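You operate a simulated robot arm through the tools that you are given. There is no shell and no other tool. Be economical: measure what you need, move in short steps, check, and stop when the job is done.

You are at the controls of a simulated two-armed robot. One attempt, no reset.

JOB
Unpin the green comb holder, then pin and lock the red one.
Fine: slacken the wing nut and pull the pin out; on the other push the pin home, then tighten the nut; hold each one still with your other hand as you work.
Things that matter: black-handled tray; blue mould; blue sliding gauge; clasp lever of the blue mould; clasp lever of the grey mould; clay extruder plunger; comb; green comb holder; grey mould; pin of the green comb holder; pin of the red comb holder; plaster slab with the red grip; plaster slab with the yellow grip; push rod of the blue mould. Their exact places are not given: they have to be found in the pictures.

Only the result counts: the job must be done as asked and must still hold three seconds after the hand-in. Knocking over, shifting, dropping, spilling or breaking anything else fails it.

ROBOT AND FRAMES
Two 6-joint arms with two-finger parallel grippers on one trunk, on a base that drives. Base frame: it is fixed to the floor where the robot stands at the start and does not move with it; the origin is under the middle of the robot, x ahead of it, y to its left, z up; the surface under the hand at the start is at about z = 800. Lengths are in mm, angles in degrees, forces in N, time in s.
The left shoulder is at the start at [60, 187, 1072], the right one opposite. With the tool pointing down near the work surface each hand reaches from about 260 to 620 mm from the robot's upright axis, wherever it stands, measured 20 degrees to its own side. Places, roughly: black-handled tray [-1500, 2000, 750]; clasp lever of the blue mould [800, -700, 900]; clasp lever of the grey mould [700, -400, 900]; clay extruder plunger [800, -1000, 800]; pin of the green comb holder [500, -100, 800]; pin of the red comb holder [500, -500, 800]; plaster slab with the red grip [-1500, 1500, 750]; plaster slab with the yellow grip [-1500, 1000, 750]; push rod of the blue mould [800, -700, 800]; push rod of the grey mould [800, -400, 800]; red slide of the gauge [800, 0, 800]; ribbed clay piece [-1500, 1750, 750]; white rod [-1500, 1750, 750]; wing nut of the gauge [800, -100, 800]; wing nut of the green comb holder [500, 0, 900]; wing nut of the red comb holder [500, -400, 900]. Payload 1.57 kg a hand.
The tool frame of a hand sits at the grasp point between the pads (the TCP): z along the fingers, y along the line on which they close. The tips reach 30 mm beyond it. Largest opening 110 mm; finger width 24, thickness 12; the body of the gripper, 48 by 112 mm, starts 78 mm behind the TCP.
Orientation is that of the tool frame in the base frame, as a unit quaternion [w, x, y, z]. With the fingers straight down and closing along the base's y, the tool's x points along the base's -x, its y along +y and its z along -z.

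CONTROLS
- The arms move only by the tool apply_moves. It takes "left_targets", "right_targets" or both (then of equal length, played together; a hand with none holds still); each is a list of rows, each a list of 6 numbers: the shift along the base's x, y, z in m, then the turn, a rotation vector about the base's x, y, z in degrees. In form: [[dx, dy, dz, wx, wy, wz], ...]. A call has 1 to 10 rows; each row shifts and turns the commanded pose from where the row before left it. "left_gripper" and "right_gripper" are, for a hand that has rows, the finger opening in m, from 0 to 0.11, set as the call begins (left out, the last holds). Rows are played at 5 a second. More than 50 mm and 8.6 degrees between two rows, or a gripper value outside its range, and nothing of the call is played. Where a pose cannot be reached the arm comes as near as it can. A force on the tool above 50 N (or 10 N above the force at the start of the call, whichever is more), or a blocked arm, ends the call early, and 0.2 s more pass. The fingers move at their own pace (about 153 mm/s each) and stop on an object; they squeeze with about 42 N. The grip force told is the motor's: it shows also when the fingers shut on nothing. Time passes only in rows, and 0.2 s behind the last, so rows that do not move let the fingers close. It gives the time, the measured TCP pose, the force on the tool (base axes), the opening and the grip force at its end, in the units of the frame above (readings bear some noise), with the torque about the TCP (base axes, N m) and any sound that the robot's microphone picked up, and new pictures: "pictures" is both (left out), scene, wrist or none (wrist: the cameras of the hands that moved).
- Cameras (640 x 400 px; columns grow to the right, rows downward): "scene" is now at [6, -30.4, 1622.5]; the picture's right is [-0.47, -0.88, 0.00], its down [-0.70, 0.37, -0.61] and it looks along [0.54, -0.29, -0.79] (base axes); focal length 274 px, centre (320, 200). "left" rides on the left gripper at [70, -16, -141] in its tool frame; the picture's right is [0.23, 0.97, 0.00], its down [-0.85, 0.20, -0.48] and it looks along [-0.47, 0.11, 0.88] (tool axes); focal length 222 px, centre (320, 200). "right" rides on the right gripper at [70, 16, -141] in its tool frame; the picture's right is [-0.23, 0.97, 0.00], its down [-0.86, -0.20, -0.48] and it looks along [-0.47, -0.11, 0.88] (tool axes); focal length 222 px, centre (320, 200).
- lift_body(by): slides the trunk up (or, below 0, down) by that many mm; the arms and the scene camera ride with it, the base frame stays. It gives what a move gives, with no picture.
- roll_base(legs): drives the robot by 1 to 6 legs, each [ahead, left, turn to the left] in mm, mm and degrees, along the robot's own axes; the way and the turn of a leg run together, so that a leg with both is an arc; at most 1500 mm and 180 degrees a leg. The arms and the cameras ride along, it lands a little off, and it stops where it bumps. It gives what a move gives, and a new picture of the scene camera.
- aim_head(pan, tilt): turns the head with the scene camera to pan (to the left, within 86 degrees either way) and tilt (down, from -29 to 69), counted from straight ahead of the robot. It gives what a move gives, and a new picture of the scene camera.
- point_at(camera, pixels): for up to 12 pixels [column, row] of the newest picture of that camera ("zoom" is the newest enlarged one), the place [x, y, z] in the base frame of the surface seen there, good to about 2 mm, but the place of the scene camera against the robot may be out by one fixed shift of up to 18 mm in any direction. No time passes.
- close_up(camera, box): a new picture of the part [left, top, right, bottom] of that camera's present view, enlarged. No time passes.
- job_done(): hands the job in; it is judged then, once.

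Keep the steps short. Do not move on a guess: measure, check each grasp and each placing, and mend mistakes. In all there are 80 turns and 260 pictures (those below and enlarged ones count). Leave the grippers open and the arms clear of the work at the hand-in unless told otherwise, and finish with a single line.

The tools are called after "Emit:" as a command line: name --argument value ..., lists and objects as JSON in quotes. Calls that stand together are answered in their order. apply_moves: Moves the arms, as the interface text tells. Its arguments: {"type":"object","properties":{"left_targets":{"type":"array","items":{"type":"array","items":{"type":"number"}}},"left_gripper":{"type":"number"},"right_targets":{"type":"array","items":{"type":"array","items":{"type":"number"}}},"right_gripper":{"type":"number"},"pictures":{"type":"string","enum":["both","scene","wrist","none"]}},"required":[]} The other tools are called the same way: lift_body (by) slides the trunk up or down; roll_base (legs) drives the base; aim_head (pan, tilt) turns the head that bears the scene camera; point_at (camera, pixels) gives the place of the surface under pixels of a picture; close_up (camera, box) takes an enlarged picture of a part of a camera's view; job_done () hands the job in.

At the start:

```text
clock: 0.0
left_eef_pos: [405.0, -16.8, 1165.0]
left_tool_rot: [0.0, 0.0, 1.0, 0.0]
left_force: [-0.5, -0.8, -0.3]
left_ft_torque: [0.02, -0.03, -0.01]
left_finger_gap: 110.1
left_gripper_force: 0.0
right_eef_pos: [344.2, -392.2, 1154.3]
right_tool_rot: [0.001, 0.0, 1.0, 0.0]
right_force: [0.2, -0.6, 0.0]
right_ft_torque: [-0.02, -0.02, -0.02]
right_finger_gap: 109.8
right_gripper_force: 0.1
trunk travel left (down, up): [-700.0, 290.0]
robot x, y, heading: [0.8, -2.5, -0.1]
head pan, tilt: [-28.2, 52.4]
```

scene: 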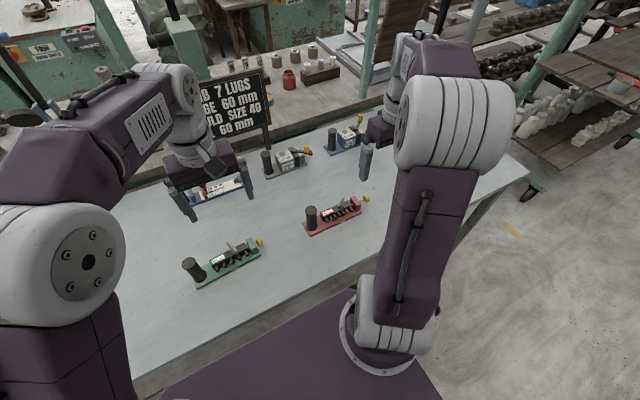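
right: 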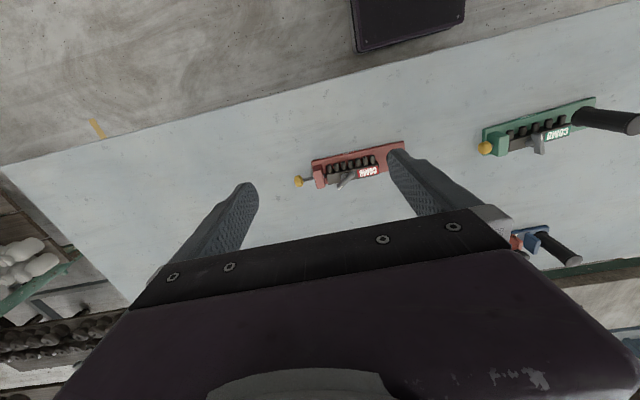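
left: 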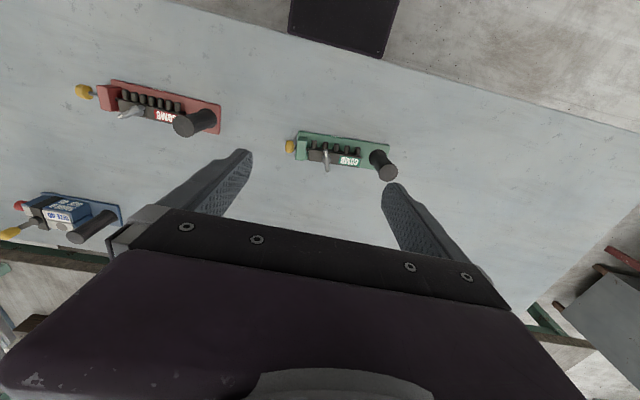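

I see the green holder near scene (230,260) and the red one near (335,213). I'll enlarge both for detail.

Emit:
close_up --camera "left" --box '[270, 110, 430, 210]'

Emit:
close_up --camera "right" --box '[280, 120, 440, 220]'

Emit:
close_up --camera "scene" --box '[170, 185, 390, 300]'

```text
4.00 times, centred on (350, 160) of left
```

zoom: 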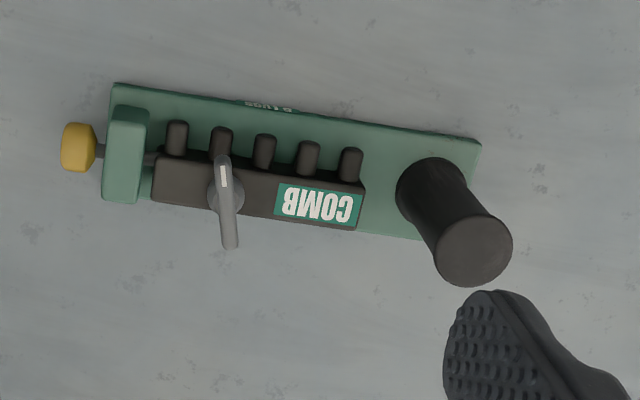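

```text
4.00 times, centred on (360, 170) of right
```

zoom: 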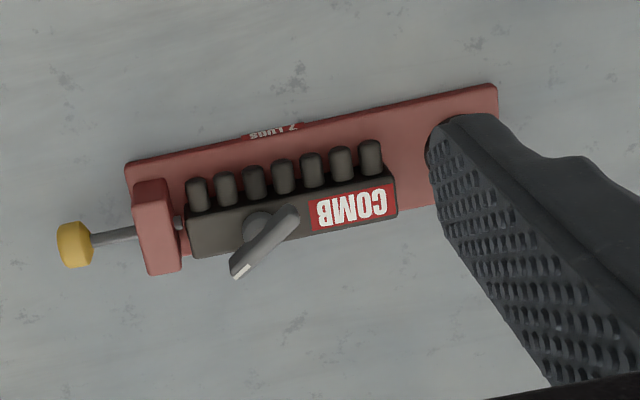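

```text
2.91 times, centred on (280, 242) of scene
```

zoom: 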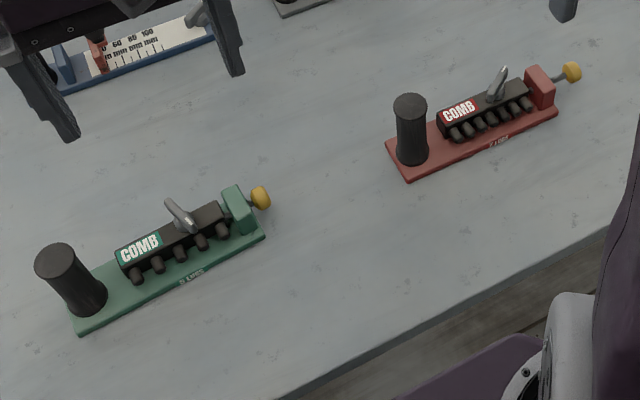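

Now I'll measure the green holder in the left picture and the red one in the right picture.

Emit:
point_at --camera "left" --pixels '[[289.5, 147], [325.7, 152], [327, 169], [326, 159.5], [389, 172.5], [378, 155], [299, 132], [389.5, 146.5], [295, 147.7], [301, 142], [335, 157], [309, 157]]'

Emit:
point_at --camera "right" --pixels '[[298.5, 181.5], [310, 178.5], [318.5, 170], [320, 187], [341, 188], [353, 174], [346, 182], [312, 161], [403.5, 143], [360, 174], [330, 180], [380, 175]]'

Emit:
point_at --camera "left" --pixels '[[83, 92], [92, 92], [104, 95], [120, 115], [135, 112], [130, 113], [193, 124], [208, 118], [112, 81], [219, 105], [150, 115], [106, 107]]'

Emit:
close_up --camera "left" --box '[70, 60, 230, 160]'

```text
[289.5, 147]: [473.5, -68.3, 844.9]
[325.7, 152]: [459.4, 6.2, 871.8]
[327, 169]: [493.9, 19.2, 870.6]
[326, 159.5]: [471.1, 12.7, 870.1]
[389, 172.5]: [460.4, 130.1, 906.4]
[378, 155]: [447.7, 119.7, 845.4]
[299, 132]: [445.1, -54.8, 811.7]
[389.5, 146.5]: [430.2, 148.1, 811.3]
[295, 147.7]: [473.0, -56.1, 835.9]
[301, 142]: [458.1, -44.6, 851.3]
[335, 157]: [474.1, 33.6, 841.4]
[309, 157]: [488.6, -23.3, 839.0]
```

```text
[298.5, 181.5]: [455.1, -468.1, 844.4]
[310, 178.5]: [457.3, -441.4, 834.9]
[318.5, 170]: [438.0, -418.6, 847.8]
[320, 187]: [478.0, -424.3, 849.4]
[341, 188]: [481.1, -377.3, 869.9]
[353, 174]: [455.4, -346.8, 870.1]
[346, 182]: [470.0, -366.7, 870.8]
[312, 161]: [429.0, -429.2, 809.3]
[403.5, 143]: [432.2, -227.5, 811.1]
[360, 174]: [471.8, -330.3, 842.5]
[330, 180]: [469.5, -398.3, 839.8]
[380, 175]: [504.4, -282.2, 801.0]
```

```text
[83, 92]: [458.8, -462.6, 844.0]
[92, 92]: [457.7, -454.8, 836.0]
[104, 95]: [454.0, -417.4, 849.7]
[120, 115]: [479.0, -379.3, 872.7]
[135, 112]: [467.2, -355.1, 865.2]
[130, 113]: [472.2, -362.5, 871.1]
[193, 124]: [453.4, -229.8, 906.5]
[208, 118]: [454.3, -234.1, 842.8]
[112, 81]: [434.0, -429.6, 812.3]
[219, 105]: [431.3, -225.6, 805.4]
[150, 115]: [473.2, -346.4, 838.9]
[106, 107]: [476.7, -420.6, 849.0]
```

```text
4.00 times, centred on (150, 110) of left
```

zoom: 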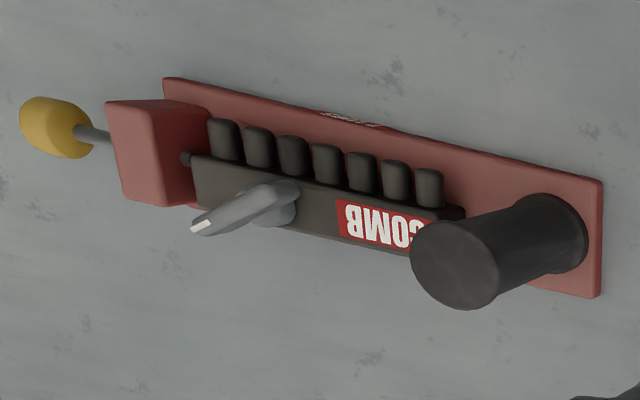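

The geometry is clear. Both holders have a post at the +y end (green about (455,128), red about (455,-230)), the nut mid-bar and the pin at the -y end. The left hand will hold the post while the right works the nut and pin. First I'll drive 100 mm left so both hands reach the green holder well.

Emit:
roll_base --legs '[[0, 100, 0]]'

```text
clock: 1.1
left_eef_pos: [405.2, 83.4, 1165.0]
left_tool_rot: [0.0, 0.001, 1.0, -0.001]
left_force: [-0.7, 0.7, -1.0]
left_ft_torque: [0.01, -0.04, 0.01]
left_finger_gap: 110.1
left_gripper_force: 0.1
right_eef_pos: [343.2, -291.6, 1152.7]
right_tool_rot: [0.0, 0.001, 1.0, 0.0]
right_force: [0.3, -0.7, 0.0]
right_ft_torque: [-0.01, -0.01, -0.04]
right_finger_gap: 110.1
right_gripper_force: 0.1
trunk travel left (down, up): [-700.0, 290.0]
robot x, y, heading: [1.5, 100.7, 0.1]
head pan, tilt: [-28.2, 52.4]
```

scene: 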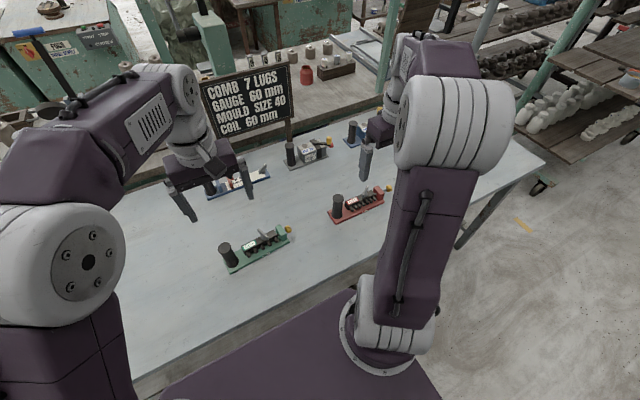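

Next, the left hand goes above the green post with a −90° yaw (closing along x). The right hand goes above the nut for a closer look.

Emit:
apply_moves --left_targets '[[0.005, 0.0045, -0.0125, 0, 0, -8.5], [0.005, 0.0045, -0.0125, 0, 0, -8.5], [0.005, 0.0045, -0.0125, 0, 0, -8.5], [0.005, 0.0045, -0.0125, 0, 0, -8.5], [0.005, 0.0045, -0.0125, 0, 0, -8.5], [0.005, 0.0045, -0.0125, 0, 0, -8.5], [0.005, 0.0045, -0.0125, 0, 0, -8.5], [0.005, 0.0045, -0.0125, 0, 0, -8.5], [0.005, 0.0045, -0.0125, 0, 0, -8.5], [0.005, 0.0045, -0.0125, 0, 0, -8.5]]' --right_targets '[[0.01, 0.027, -0.013, 0, 0, 0], [0.01, 0.027, -0.013, 0, 0, 0], [0.01, 0.027, -0.013, 0, 0, 0], [0.01, 0.027, -0.013, 0, 0, 0], [0.01, 0.027, -0.013, 0, 0, 0], [0.01, 0.027, -0.013, 0, 0, 0], [0.01, 0.027, -0.013, 0, 0, 0], [0.01, 0.027, -0.013, 0, 0, 0], [0.01, 0.027, -0.013, 0, 0, 0], [0.01, 0.027, -0.013, 0, 0, 0]]'

```text
clock: 3.4
left_eef_pos: [457.7, 130.2, 1039.0]
left_tool_rot: [-0.001, 0.677, 0.736, -0.002]
left_force: [0.2, 1.1, 1.1]
left_ft_torque: [-0.01, 0.03, 0.02]
left_finger_gap: 110.1
left_gripper_force: 0.1
right_eef_pos: [445.3, -23.1, 1023.9]
right_tool_rot: [-0.001, 0.001, 1.0, -0.001]
right_force: [0.1, 0.8, -0.1]
right_ft_torque: [-0.01, -0.01, -0.02]
right_finger_gap: 110.1
right_gripper_force: 0.1
trunk travel left (down, up): [-700.0, 290.0]
robot x, y, heading: [-1.1, 104.0, -0.0]
head pan, tilt: [-28.2, 52.4]
```

scene: 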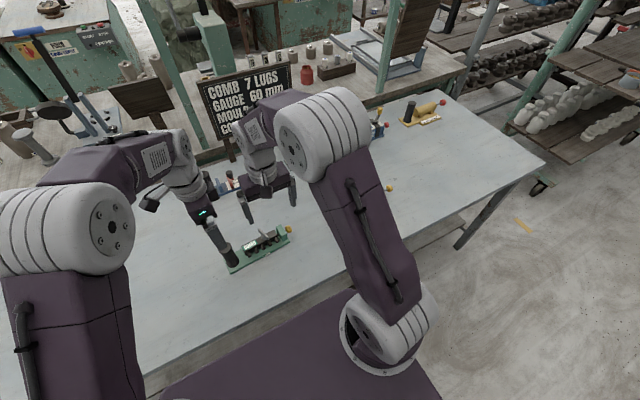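
right: 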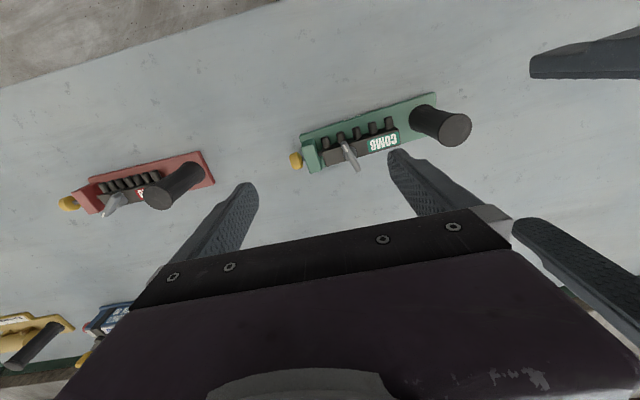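
left: 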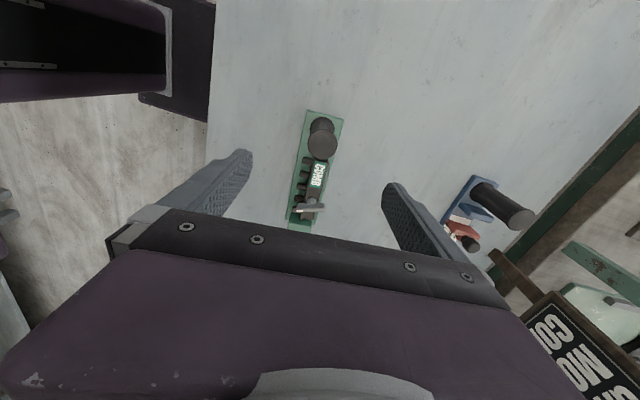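

I'll enlarge the post in the left picture and the nut and pin in the right one.

Emit:
close_up --camera "left" --box '[250, 100, 410, 240]'

Emit:
close_up --camera "right" --box '[280, 85, 480, 210]'

Emit:
point_at --camera "left" --pixels '[[310, 143], [322, 143], [335, 143], [322, 156], [322, 133]]'

```text
2.86 times, centred on (330, 170) of left
```

zoom: 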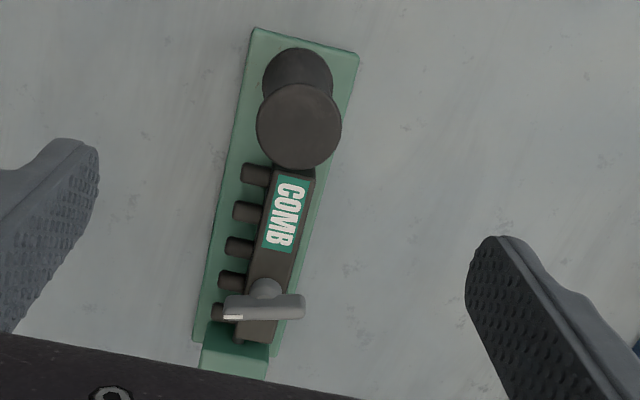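

```text
3.20 times, centred on (380, 148) of right
```

zoom: 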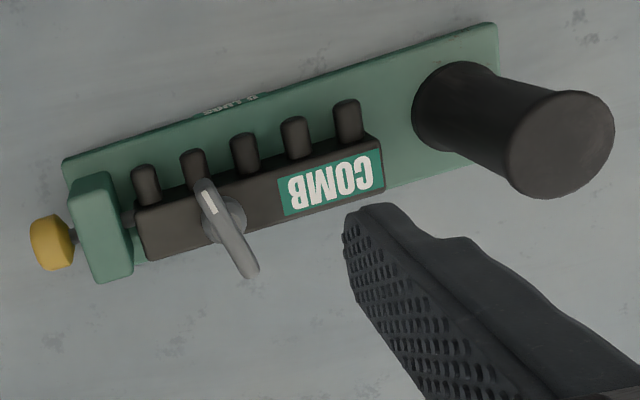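

```text
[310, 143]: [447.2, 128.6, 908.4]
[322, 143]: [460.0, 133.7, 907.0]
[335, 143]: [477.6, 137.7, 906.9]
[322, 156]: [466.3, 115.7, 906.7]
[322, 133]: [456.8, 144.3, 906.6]
```

Post top centre is about (461.5, 131) at z 907. I'll lower the left hand around it with the fingers open and measure the nut bar.

Emit:
apply_moves --left_targets '[[0.002, 0.0005, -0.03, 0, 0, -1], [0.002, 0.0005, -0.03, 0, 0, -1], [0, 0, -0.03, 0, 0, -1], [0, 0, -0.03, 0, 0, -1], [0, 0, -0.03, 0, 0, -1], [0, 0, 0, 0, 0, 0]]' --pictures "wrist"

Emit:
point_at --camera "right" --pixels '[[344.5, 144], [347, 150], [350, 157], [353, 163], [357, 170], [296.5, 160], [302, 159], [310, 150], [330, 160], [398, 140]]'

```text
clock: 4.8
left_eef_pos: [459.7, 130.8, 887.8]
left_tool_rot: [-0.001, 0.708, 0.706, -0.001]
left_force: [0.5, 0.3, -0.3]
left_ft_torque: [0.01, -0.01, 0.02]
left_finger_gap: 110.1
left_gripper_force: 0.1
right_eef_pos: [443.5, -23.5, 1024.2]
right_tool_rot: [-0.001, 0.0, 1.0, -0.001]
right_force: [0.1, -0.1, -0.1]
right_ft_torque: [0.01, 0.01, 0.02]
right_finger_gap: 109.6
right_gripper_force: 0.1
trunk travel left (down, up): [-700.0, 290.0]
robot x, y, heading: [2.4, 101.6, 0.1]
head pan, tilt: [-28.2, 52.4]
```

left: 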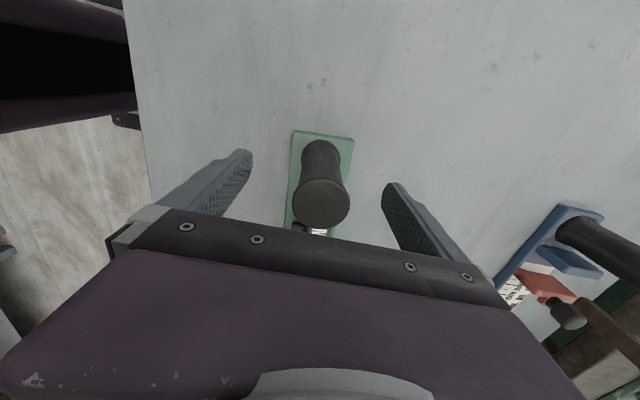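

```text
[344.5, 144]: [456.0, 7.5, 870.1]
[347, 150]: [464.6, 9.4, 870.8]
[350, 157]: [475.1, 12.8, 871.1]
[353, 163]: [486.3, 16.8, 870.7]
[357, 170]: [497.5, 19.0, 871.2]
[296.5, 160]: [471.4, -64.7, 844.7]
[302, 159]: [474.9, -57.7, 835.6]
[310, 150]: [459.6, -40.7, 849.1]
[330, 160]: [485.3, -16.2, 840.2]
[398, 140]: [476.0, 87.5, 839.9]
```

Checking how well the post is centred between the left fingers.

Emit:
point_at --camera "left" --pixels '[[295, 203], [348, 203], [321, 181], [321, 222], [321, 203], [252, 155], [385, 187]]'

```text
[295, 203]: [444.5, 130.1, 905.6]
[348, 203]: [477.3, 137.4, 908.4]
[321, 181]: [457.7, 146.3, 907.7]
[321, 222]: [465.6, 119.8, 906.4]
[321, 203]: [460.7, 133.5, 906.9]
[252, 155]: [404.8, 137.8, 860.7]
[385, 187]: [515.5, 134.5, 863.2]
```

The post is centred to within 1–2 mm, so I'll close the left hand on it. The nut bar runs from (456,7.5) to (497,19), so its centre is about (476.5,13), at 15.5°. I'll bring the right hand above it at that yaw with the fingers at 60 mm.

Emit:
apply_moves --left_targets '[[0.0007, 0.001, 0, 0, 0, 0], [0, 0, 0, 0, 0, 0], [0, 0, 0, 0, 0, 0], [0, 0, 0, 0, 0, 0], [0, 0, 0, 0, 0, 0]]' --left_gripper 0.02 --right_targets '[[0.0065, 0.0073, -0.013, 0, 0, 5], [0.0065, 0.0073, -0.013, 0, 0, 5], [0.0065, 0.0073, -0.013, 0, 0, 5.5], [0.0065, 0.0073, -0.013, 0, 0, 0], [0.0065, 0.0073, -0.013, 0, 0, 0]]' --right_gripper 0.06

```text
clock: 6.0
left_eef_pos: [461.7, 131.2, 888.9]
left_tool_rot: [-0.001, 0.707, 0.707, -0.001]
left_force: [0.3, -1.0, -0.1]
left_ft_torque: [0.08, -0.09, 0.06]
left_finger_gap: 33.0
left_gripper_force: 40.7
right_eef_pos: [474.5, 14.6, 957.9]
right_tool_rot: [-0.001, -0.134, 0.991, 0.0]
right_force: [-0.3, -0.3, 0.9]
right_ft_torque: [0.0, -0.03, -0.01]
right_finger_gap: 60.2
right_gripper_force: 0.0
trunk travel left (down, up): [-700.0, 290.0]
robot x, y, heading: [0.7, 100.0, -0.2]
head pan, tilt: [-28.2, 52.4]
```

scene: 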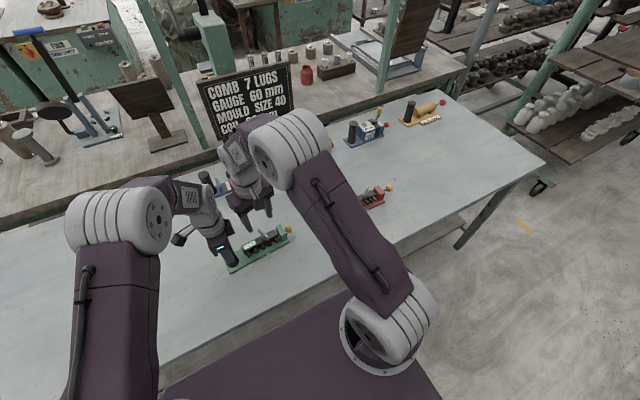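
right: 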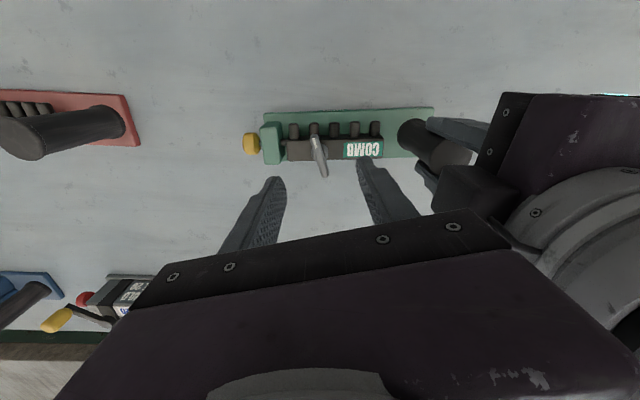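
left: 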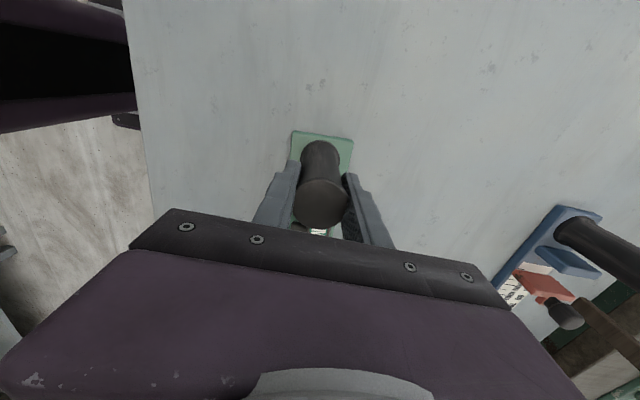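

Post gripped (33 mm, 41 N). Remeasuring the nut from here.

Emit:
close_up --camera "right" --box '[230, 95, 430, 220]'

Emit:
point_at --camera "right" --pixels '[[313, 140], [317, 155], [323, 174], [283, 183], [360, 162], [250, 144], [260, 144]]'

```text
3.20 times, centred on (330, 158) of right
```

zoom: 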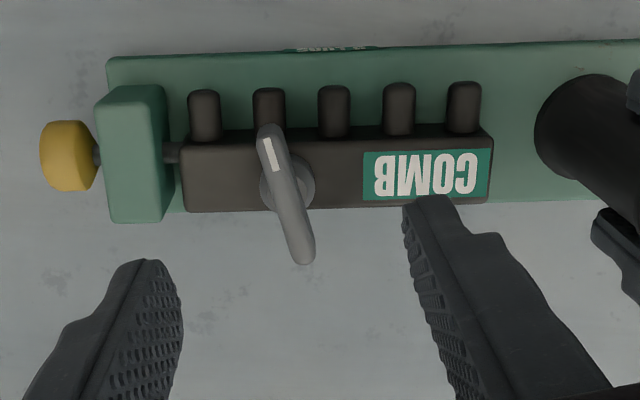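

```text
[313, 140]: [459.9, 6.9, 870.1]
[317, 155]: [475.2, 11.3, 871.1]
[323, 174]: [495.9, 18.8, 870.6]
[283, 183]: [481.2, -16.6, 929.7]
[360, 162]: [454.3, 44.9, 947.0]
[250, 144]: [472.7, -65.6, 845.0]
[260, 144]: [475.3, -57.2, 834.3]
```

Bar centre is about (476,12.5), at 17°. I'll descend to TCP z≈878, so the tips end about 7 mm above the comb bar (z 841), and then close on the wing.

Emit:
apply_moves --right_targets '[[0.0005, -0.001, -0.02, 0, 0, 1.5], [0, 0, -0.02, 0, 0, 0], [0, 0, -0.02, 0, 0, 0], [0, 0, -0.019, 0, 0, 0], [0, 0, 0, 0, 0, 0]]' --right_gripper 0.05 --pictures "wrist"

```text
clock: 7.2
left_eef_pos: [460.6, 132.9, 887.8]
left_tool_rot: [-0.001, 0.707, 0.707, -0.001]
left_force: [1.2, -0.4, -0.6]
left_ft_torque: [0.17, -0.07, 0.1]
left_finger_gap: 33.5
left_gripper_force: 41.2
right_eef_pos: [476.2, 14.3, 879.4]
right_tool_rot: [0.0, -0.147, 0.989, 0.0]
right_force: [-0.5, 0.1, 0.5]
right_ft_torque: [0.0, -0.01, 0.0]
right_finger_gap: 50.1
right_gripper_force: 0.0
trunk travel left (down, up): [-700.0, 290.0]
robot x, y, heading: [1.6, 103.3, 0.1]
head pan, tilt: [-28.2, 52.4]
```

right: 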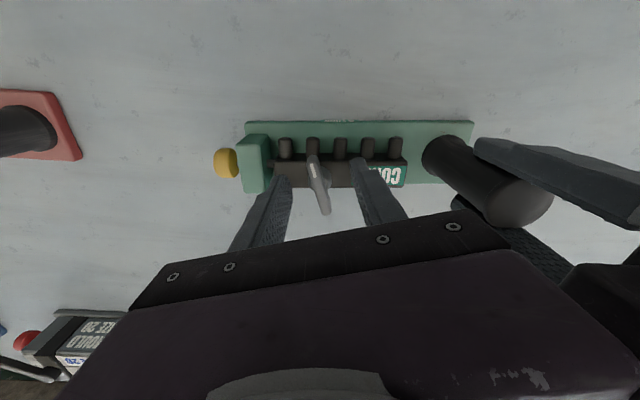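

The bar lies between the fingers. Closing.

Emit:
apply_moves --right_targets '[[0, 0, 0, 0, 0, 0], [0, 0, 0, 0, 0, 0], [0, 0, 0, 0, 0, 0]]' --right_gripper 0.0 --pictures "wrist"

```text
clock: 8.0
left_eef_pos: [462.4, 131.4, 889.5]
left_tool_rot: [0.0, 0.707, 0.707, -0.001]
left_force: [4.3, 9.3, 0.9]
left_ft_torque: [0.09, -0.05, 0.03]
left_finger_gap: 33.0
left_gripper_force: 41.1
right_eef_pos: [475.0, 13.6, 879.1]
right_tool_rot: [-0.001, -0.148, 0.989, 0.0]
right_force: [-3.4, -9.8, 0.4]
right_ft_torque: [-0.06, -0.14, 0.72]
right_finger_gap: 9.0
right_gripper_force: 26.6
trunk travel left (down, up): [-700.0, 290.0]
robot x, y, heading: [0.8, 103.5, -0.1]
head pan, tilt: [-28.2, 52.4]
```

right: 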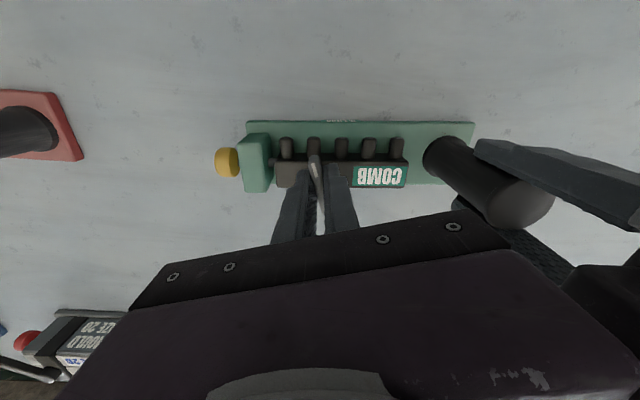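

Gripped at 9 mm, with about 10 N of side load, so I'll ease by −1 mm in y. Then I'll turn counter-clockwise a little and read the torque.

Emit:
apply_moves --right_targets '[[0, -0.001, 0, 0, 0, 0], [0, 0, 0, 0, 0, 5], [0, 0, 0, 0, 0, 5], [0, 0, 0, 0, 0, 5], [0, 0, 0, 0, 0, 5]]' --pictures "wrist"

```text
clock: 9.2
left_eef_pos: [462.2, 132.3, 888.1]
left_tool_rot: [-0.001, 0.707, 0.707, -0.001]
left_force: [1.0, 4.8, 6.2]
left_ft_torque: [-0.98, 0.13, 0.15]
left_finger_gap: 33.0
left_gripper_force: 41.3
right_eef_pos: [475.9, 13.0, 878.2]
right_tool_rot: [-0.001, -0.318, 0.948, 0.0]
right_force: [0.0, -3.8, -5.5]
right_ft_torque: [0.12, -0.22, -0.03]
right_finger_gap: 8.7
right_gripper_force: 27.4
trunk travel left (down, up): [-700.0, 290.0]
robot x, y, heading: [0.3, 100.5, -0.2]
head pan, tilt: [-28.2, 52.4]
```

right: 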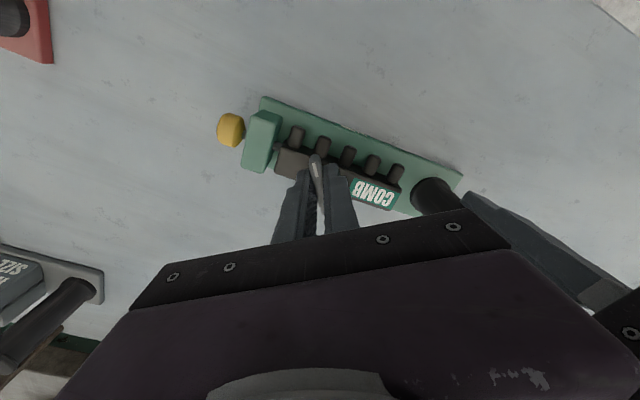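

It turned 20° freely with little torque. Continuing.

Emit:
apply_moves --right_targets '[[0, 0, 0, 0, 0, 5], [0, 0, 0, 0, 0, 5], [0, 0, 0, 0, 0, 5], [0, 0, 0, 0, 0, 5], [0, 0, 0, 0, 0, 5], [0, 0, 0, 0, 0, 5], [0, 0, 0, 0, 0, 5], [0, 0, 0, 0, 0, 5]]' --pictures "wrist"

```text
clock: 10.9
left_eef_pos: [460.9, 132.4, 888.8]
left_tool_rot: [-0.001, 0.708, 0.706, -0.001]
left_force: [-1.4, 13.5, 10.7]
left_ft_torque: [-0.84, -0.18, 0.09]
left_finger_gap: 33.0
left_gripper_force: 41.4
right_eef_pos: [475.3, 11.6, 879.9]
right_tool_rot: [-0.001, -0.624, 0.782, 0.001]
right_force: [1.0, -13.8, -10.5]
right_ft_torque: [-0.3, -0.02, -0.06]
right_finger_gap: 8.4
right_gripper_force: 27.4
trunk travel left (down, up): [-700.0, 290.0]
robot x, y, heading: [-0.1, 100.4, 0.0]
head pan, tilt: [-28.2, 52.4]
```

right: 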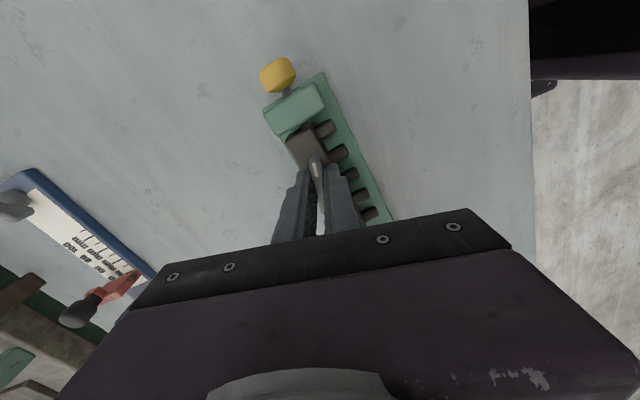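

Rotation is still free. There is about 14 N sideways and 10 N vertical load, so I'll ease −1.5 mm in y and −1 mm in z and read again.

Emit:
apply_moves --right_targets '[[0, -0.001, -0.0005, 0, 0, 0], [0, -0.0005, -0.0005, 0, 0, 0], [0, 0, 0, 0, 0, 5], [0, 0, 0, 0, 0, 5], [0, 0, 0, 0, 0, 5], [0, 0, 0, 0, 0, 5], [0, 0, 0, 0, 0, 5], [0, 0, 0, 0, 0, 5]]' --pictures "wrist"

```text
clock: 12.8
left_eef_pos: [459.9, 131.5, 889.0]
left_tool_rot: [-0.001, 0.708, 0.706, -0.001]
left_force: [-2.8, -4.3, -6.4]
left_ft_torque: [-0.28, -0.44, -0.1]
left_finger_gap: 33.3
left_gripper_force: 41.4
right_eef_pos: [476.7, 11.4, 879.8]
right_tool_rot: [-0.001, 0.804, -0.594, 0.001]
right_force: [5.7, 2.6, 15.8]
right_ft_torque: [0.59, 0.18, -0.02]
right_finger_gap: 8.6
right_gripper_force: 27.3
trunk travel left (down, up): [-700.0, 290.0]
robot x, y, heading: [-1.3, 101.2, 0.1]
head pan, tilt: [-28.2, 52.4]
```

right: 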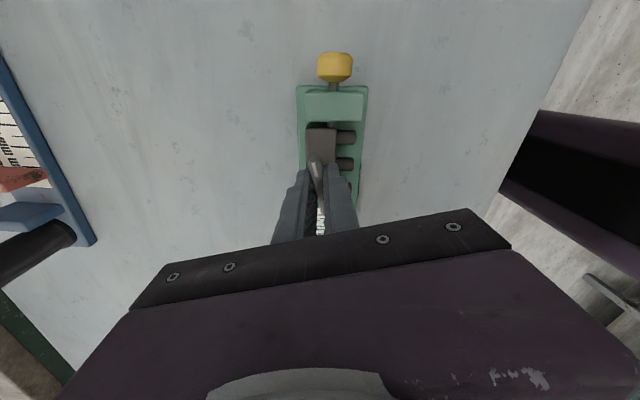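

90° turned; vertical load is now +16 N, as if the nut is rising. I'll ease up 1 mm and continue 30°.

Emit:
apply_moves --right_targets '[[0.0005, 0, 0.001, 0, 0, 0], [0, 0, 0, 0, 0, 5], [0, 0, 0, 0, 0, 5], [0, 0, 0, 0, 0, 5], [0, 0, 0, 0, 0, 5], [0, 0, 0, 0, 0, 5], [0, 0, 0, 0, 0, 5]]' --pictures "wrist"

```text
clock: 14.3
left_eef_pos: [461.6, 131.6, 888.7]
left_tool_rot: [-0.001, 0.707, 0.707, 0.0]
left_force: [-6.0, -3.0, 0.4]
left_ft_torque: [-0.66, -0.22, 0.26]
left_finger_gap: 32.8
left_gripper_force: 41.6
right_eef_pos: [476.6, 12.3, 879.0]
right_tool_rot: [0.0, 0.93, -0.368, 0.0]
right_force: [6.2, 2.0, 0.9]
right_ft_torque: [0.24, 0.1, -0.88]
right_finger_gap: 12.2
right_gripper_force: 29.6
trunk travel left (down, up): [-700.0, 290.0]
robot x, y, heading: [1.3, 102.5, -0.1]
head pan, tilt: [-28.2, 52.4]
```

right: 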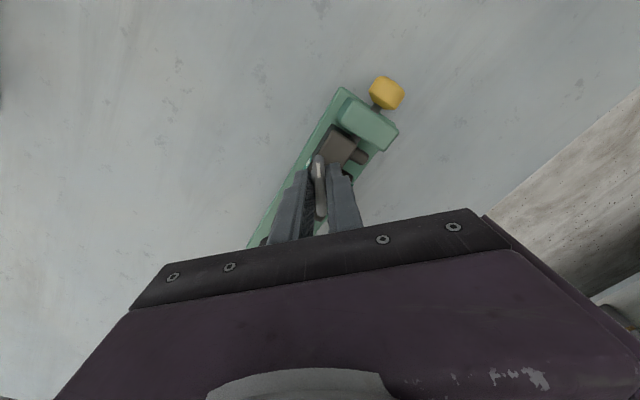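

The torque has risen to −0.9 N·m and the gap has widened to 12 mm, so the nut is at its slack end stop. I'll open and lift straight up.

Emit:
apply_moves --right_targets '[[0, 0, 0, 0, 0, -5], [0, 0, 0, 0, 0, 0], [0, 0, 0, 0, 0, 0]]' --right_gripper 0.05 --pictures "none"

Emit:
apply_moves --right_targets '[[0, 0, 0.03, 0, 0, -8], [0, 0, 0.03, 0, 0, -8], [0, -0.012, 0.03, 0, 0, -8], [0, -0.012, 0.01, 0, 0, -8], [0, -0.012, 0, 0, 0, -8]]'

```text
clock: 15.2
left_eef_pos: [462.5, 132.6, 889.5]
left_tool_rot: [0.0, 0.708, 0.707, 0.0]
left_force: [1.1, 0.1, -0.4]
left_ft_torque: [-0.06, -0.13, 0.19]
left_finger_gap: 33.0
left_gripper_force: 40.8
right_eef_pos: [476.5, 11.4, 878.3]
right_tool_rot: [0.0, 0.913, -0.408, 0.0]
right_force: [0.3, -0.3, -0.5]
right_ft_torque: [-0.01, 0.0, -0.01]
right_finger_gap: 50.1
right_gripper_force: 0.0
trunk travel left (down, up): [-700.0, 290.0]
robot x, y, heading: [3.1, 99.9, 0.1]
head pan, tilt: [-28.2, 52.4]
```

```text
clock: 16.4
left_eef_pos: [461.4, 132.9, 888.6]
left_tool_rot: [-0.001, 0.708, 0.706, 0.0]
left_force: [0.9, 0.2, 1.1]
left_ft_torque: [-0.13, -0.13, 0.06]
left_finger_gap: 32.9
left_gripper_force: 41.1
right_eef_pos: [477.6, -25.9, 980.0]
right_tool_rot: [0.0, 0.718, -0.696, 0.0]
right_force: [0.4, 0.3, 0.4]
right_ft_torque: [-0.01, -0.01, -0.01]
right_finger_gap: 50.3
right_gripper_force: 0.1
trunk travel left (down, up): [-700.0, 290.0]
robot x, y, heading: [-0.4, 101.1, -0.0]
head pan, tilt: [-28.2, 52.4]
```

scene: 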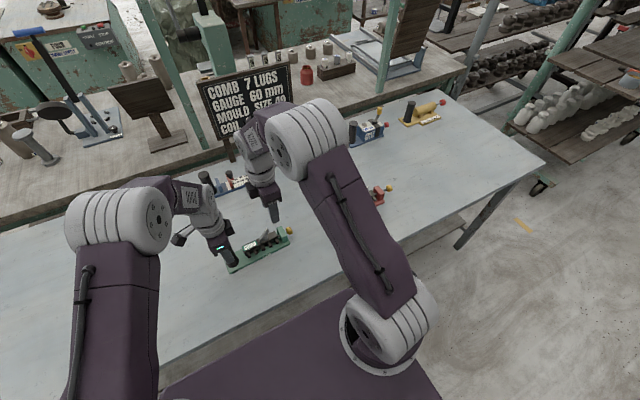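
right: 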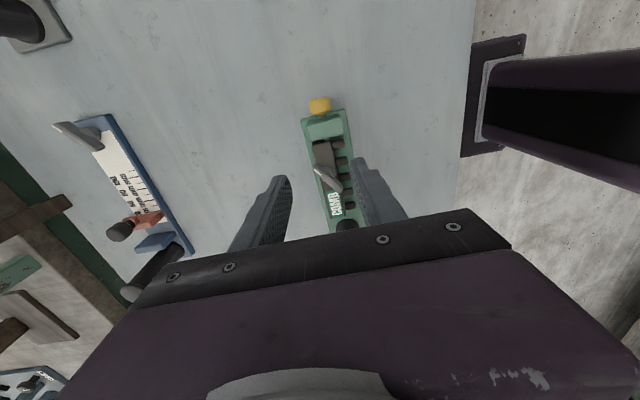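

The right hand's closing axis is now along x, which suits gripping the pin knob. Measuring knob, shaft, bracket and nut in a close-up.

Emit:
close_up --camera "right" --box '[260, 80, 400, 240]'

Emit:
point_at --camera "right" --pixels '[[310, 106], [320, 105], [330, 104], [320, 99], [321, 112], [322, 115], [324, 124], [310, 130], [338, 124], [324, 175], [331, 168], [340, 188]]'

```text
2.50 times, centred on (330, 160) of right
```

zoom: 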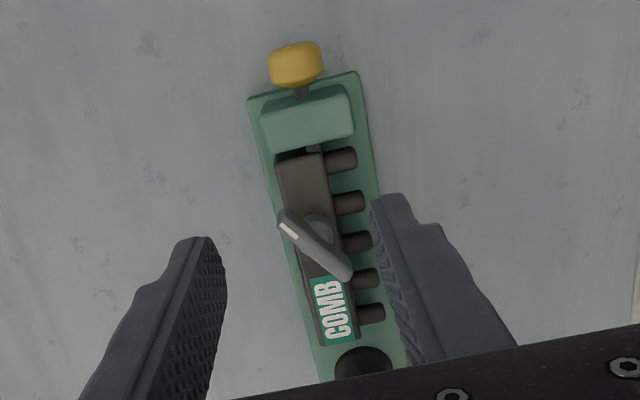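

```text
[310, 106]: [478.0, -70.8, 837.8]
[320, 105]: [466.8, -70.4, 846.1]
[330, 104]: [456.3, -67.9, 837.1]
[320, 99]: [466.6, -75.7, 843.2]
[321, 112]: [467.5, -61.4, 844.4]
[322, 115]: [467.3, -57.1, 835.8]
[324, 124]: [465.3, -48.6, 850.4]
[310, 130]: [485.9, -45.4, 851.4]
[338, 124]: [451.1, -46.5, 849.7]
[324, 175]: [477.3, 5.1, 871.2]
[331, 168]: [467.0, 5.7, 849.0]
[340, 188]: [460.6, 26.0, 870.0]
```

Knob centre is about (467.5, -70, 836), radius about 11, spanning y −60 to −77. I'll move above it and then down to z≈838; fingers clear the bracket (y>-52) and tips stay about 8 mm above the table.

Emit:
apply_moves --right_targets '[[-0.005, -0.023, 0, 0, 0, 0.5], [-0.0048, -0.0235, -0.02, 0, 0, 0.5], [0, 0, -0.03, 0, 0, 0], [0, 0, -0.03, 0, 0, 0], [0, 0, -0.02, 0, 0, 0], [0, 0, 0, 0, 0, 0]]' --pictures "wrist"

```text
clock: 17.8
left_eef_pos: [461.8, 132.3, 888.7]
left_tool_rot: [-0.001, 0.708, 0.706, -0.001]
left_force: [0.8, 0.1, 0.8]
left_ft_torque: [-0.03, -0.09, 0.04]
left_finger_gap: 33.0
left_gripper_force: 40.9
right_eef_pos: [468.6, -69.9, 879.4]
right_tool_rot: [0.0, 0.725, -0.689, 0.0]
right_force: [-0.7, 0.1, 0.3]
right_ft_torque: [0.0, 0.01, 0.0]
right_finger_gap: 50.1
right_gripper_force: 0.1
trunk travel left (down, up): [-700.0, 290.0]
robot x, y, heading: [2.8, 103.3, 0.0]
head pan, tilt: [-28.2, 52.4]
```

right: 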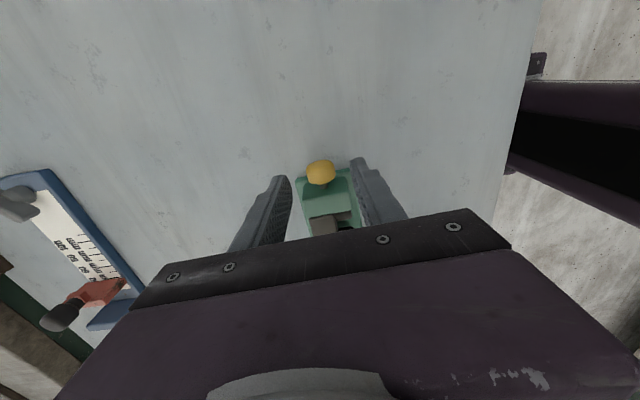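

The knob is centred between the fingers. Going down the last 41 mm and shifting 2 mm outward.

Emit:
apply_moves --right_targets '[[0, -0.002, -0.021, 0, 0, 0], [0, 0, -0.02, 0, 0, 0], [0, 0, 0, 0, 0, 0]]' --pictures "wrist"

Emit:
apply_moves --right_targets '[[0, 0, 0, 0, 0, 0], [0, 0, 0, 0, 0, 0], [0, 0, 0, 0, 0, 0]]' --right_gripper 0.0 --pictures "wrist"

```text
clock: 18.6
left_eef_pos: [461.4, 131.5, 888.5]
left_tool_rot: [0.0, 0.708, 0.707, 0.0]
left_force: [-0.1, 1.1, 0.9]
left_ft_torque: [-0.01, -0.08, 0.09]
left_finger_gap: 33.0
left_gripper_force: 41.2
right_eef_pos: [468.7, -73.4, 837.9]
right_tool_rot: [0.0, 0.725, -0.689, 0.0]
right_force: [0.2, 0.0, -0.2]
right_ft_torque: [0.0, 0.0, 0.0]
right_finger_gap: 50.1
right_gripper_force: 0.0
trunk travel left (down, up): [-700.0, 290.0]
robot x, y, heading: [4.4, 100.5, -0.1]
head pan, tilt: [-28.2, 52.4]
```

right: 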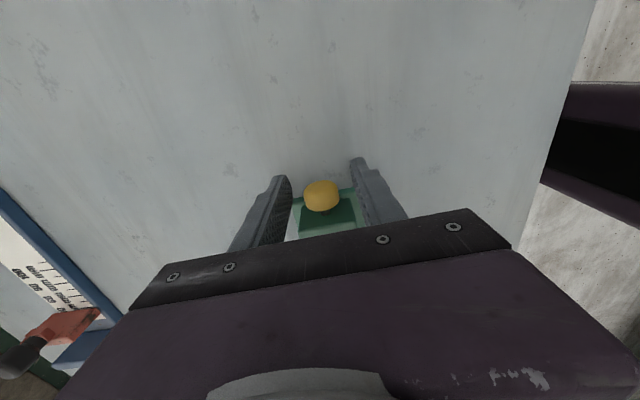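

```text
clock: 19.4
left_eef_pos: [461.2, 131.2, 889.6]
left_tool_rot: [-0.001, 0.708, 0.706, 0.0]
left_force: [0.6, 2.1, -0.4]
left_ft_torque: [-0.29, -0.01, 0.3]
left_finger_gap: 33.3
left_gripper_force: 40.8
right_eef_pos: [468.7, -72.7, 838.1]
right_tool_rot: [0.0, 0.724, -0.689, 0.0]
right_force: [1.0, -0.8, 0.3]
right_ft_torque: [-0.19, 0.0, -0.38]
right_finger_gap: 24.6
right_gripper_force: 35.8
trunk travel left (down, up): [-700.0, 290.0]
robot x, y, heading: [-0.2, 98.9, 0.1]
head pan, tilt: [-28.2, 52.4]
```

right: 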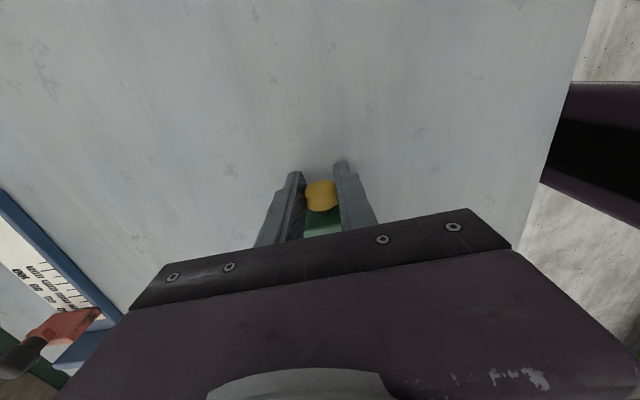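

Knob gripped at 24.6 mm. Pulling outward along the holder axis in small steps.

Emit:
apply_moves --right_targets '[[0.0001, -0.003, 0, 0, 0, 0], [0.0001, -0.003, 0, 0, 0, 0], [0.0001, -0.003, 0, 0, 0, 0], [0.0001, -0.003, 0, 0, 0, 0], [0, 0, 0, 0, 0, 0]]' --pictures "wrist"

```text
clock: 20.6
left_eef_pos: [461.0, 132.1, 889.2]
left_tool_rot: [0.0, 0.708, 0.707, 0.0]
left_force: [-1.9, -1.9, 0.5]
left_ft_torque: [-0.68, 0.09, -0.12]
left_finger_gap: 33.1
left_gripper_force: 41.1
right_eef_pos: [467.2, -86.4, 838.4]
right_tool_rot: [0.0, 0.724, -0.69, 0.0]
right_force: [2.7, 0.9, -0.2]
right_ft_torque: [0.36, -0.02, -0.53]
right_finger_gap: 24.3
right_gripper_force: 36.0
trunk travel left (down, up): [-700.0, 290.0]
robot x, y, heading: [-0.1, 97.0, -0.1]
head pan, tilt: [-28.2, 52.4]
```

right: 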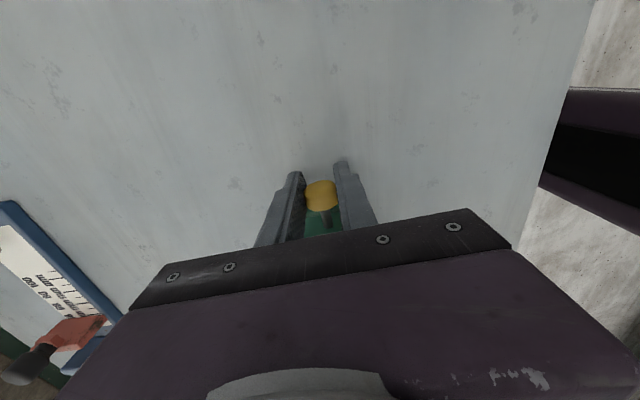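

It slides freely, 12 mm so far. Continuing until it meets its stop.

Emit:
apply_moves --right_targets '[[0.0001, -0.002, 0, 0, 0, 0], [0.0001, -0.002, 0, 0, 0, 0], [0.0001, -0.002, 0, 0, 0, 0], [0, 0, 0, 0, 0, 0]]' --pictures "wrist"

```text
clock: 21.6
left_eef_pos: [461.5, 131.7, 888.4]
left_tool_rot: [-0.001, 0.708, 0.706, -0.001]
left_force: [-3.7, -1.3, 2.3]
left_ft_torque: [-0.65, 0.16, -0.09]
left_finger_gap: 32.9
left_gripper_force: 41.2
right_eef_pos: [466.9, -91.9, 837.4]
right_tool_rot: [0.0, 0.725, -0.689, 0.0]
right_force: [2.2, -0.2, -0.8]
right_ft_torque: [-0.13, -0.04, -0.53]
right_finger_gap: 24.6
right_gripper_force: 36.1
trunk travel left (down, up): [-700.0, 290.0]
robot x, y, heading: [-3.2, 100.4, -0.2]
head pan, tilt: [-28.2, 52.4]
```

right: 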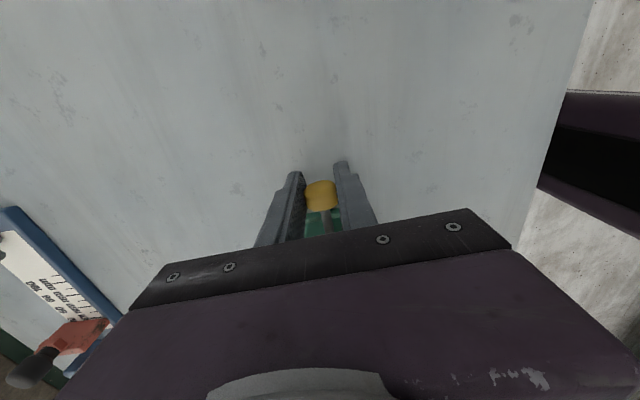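

Still free at 18 mm; there may be a stop soon. Pulling further, row by row.

Emit:
apply_moves --right_targets '[[0.0001, -0.002, 0, 0, 0, 0], [0.0001, -0.002, 0, 0, 0, 0], [0.0001, -0.002, 0, 0, 0, 0], [0, 0, 0, 0, 0, 0]]' --pictures "wrist"

```text
clock: 22.6
left_eef_pos: [461.9, 131.2, 888.6]
left_tool_rot: [0.001, 0.708, 0.706, -0.001]
left_force: [-0.3, -11.5, -0.5]
left_ft_torque: [-0.43, 0.03, 0.25]
left_finger_gap: 32.9
left_gripper_force: 41.2
right_eef_pos: [467.6, -96.2, 838.7]
right_tool_rot: [0.0, 0.725, -0.689, -0.001]
right_force: [0.4, 11.4, 1.1]
right_ft_torque: [-0.28, 0.04, -0.39]
right_finger_gap: 24.5
right_gripper_force: 36.6
trunk travel left (down, up): [-700.0, 290.0]
robot x, y, heading: [-3.0, 99.7, -0.1]
head pan, tilt: [-28.2, 52.4]
```

right: 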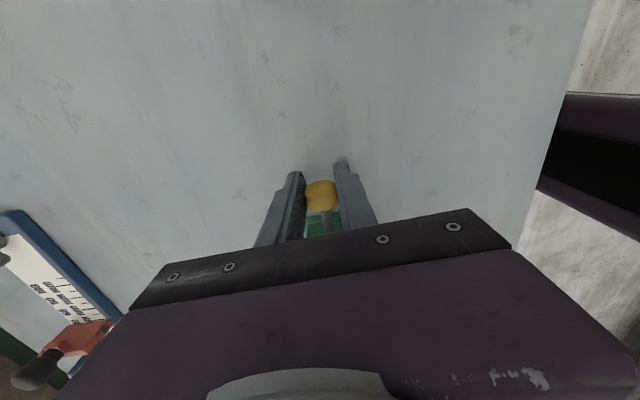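

An 11 N pull-back shows the end stop at about 22–24 mm. I'll release the knob gently, lift, and look.

Emit:
apply_moves --right_targets '[[0, 0.001, 0, 0, 0, 0], [0, 0, 0, 0, 0, 0], [0, 0, 0, 0, 0, 0]]' --right_gripper 0.055 --pictures "none"

Emit:
apply_moves --right_targets '[[0, 0, 0.03, 0, 0, 0], [0, 0, 0.04, 0, 0, 0], [0, 0, 0.04, 0, 0, 0], [0, 0.005, 0.03, 0, 0, 0]]' --pictures "wrist"

Emit:
close_up --camera "right" --box '[240, 80, 400, 240]'

```text
clock: 23.4
left_eef_pos: [461.0, 133.6, 890.2]
left_tool_rot: [-0.001, 0.708, 0.706, -0.001]
left_force: [0.8, 1.2, 0.5]
left_ft_torque: [0.64, -0.12, 0.03]
left_finger_gap: 32.9
left_gripper_force: 41.0
right_eef_pos: [466.9, -95.7, 837.3]
right_tool_rot: [0.0, 0.724, -0.689, 0.0]
right_force: [-0.2, 0.5, -0.1]
right_ft_torque: [0.01, 0.02, -0.03]
right_finger_gap: 55.1
right_gripper_force: 0.0
trunk travel left (down, up): [-700.0, 290.0]
robot x, y, heading: [1.7, 104.8, -0.1]
head pan, tilt: [-28.2, 52.4]
```

```text
clock: 24.4
left_eef_pos: [461.8, 132.1, 888.6]
left_tool_rot: [0.0, 0.708, 0.707, -0.001]
left_force: [-1.6, -0.5, 0.5]
left_ft_torque: [0.47, -0.03, 0.01]
left_finger_gap: 32.8
left_gripper_force: 40.1
right_eef_pos: [468.4, -90.4, 979.1]
right_tool_rot: [0.0, 0.725, -0.689, 0.001]
right_force: [-0.7, 0.9, -0.3]
right_ft_torque: [0.0, -0.01, 0.02]
right_finger_gap: 55.1
right_gripper_force: 0.0
trunk travel left (down, up): [-700.0, 290.0]
robot x, y, heading: [-3.8, 101.1, -0.1]
head pan, tilt: [-28.2, 52.4]
```

right: 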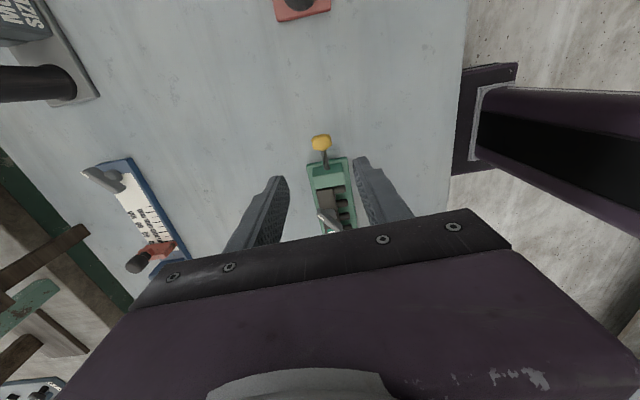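

```text
2.50 times, centred on (320, 160) of right
```

zoom: 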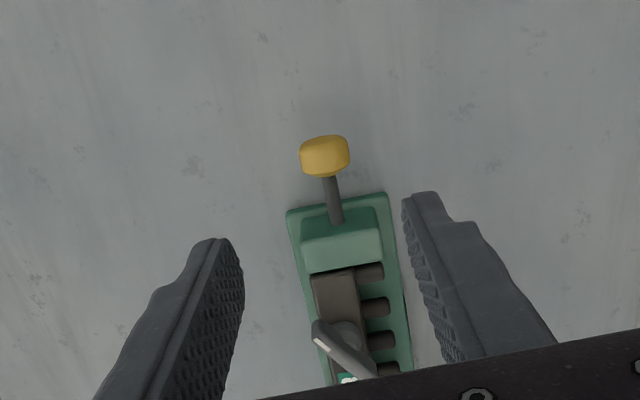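

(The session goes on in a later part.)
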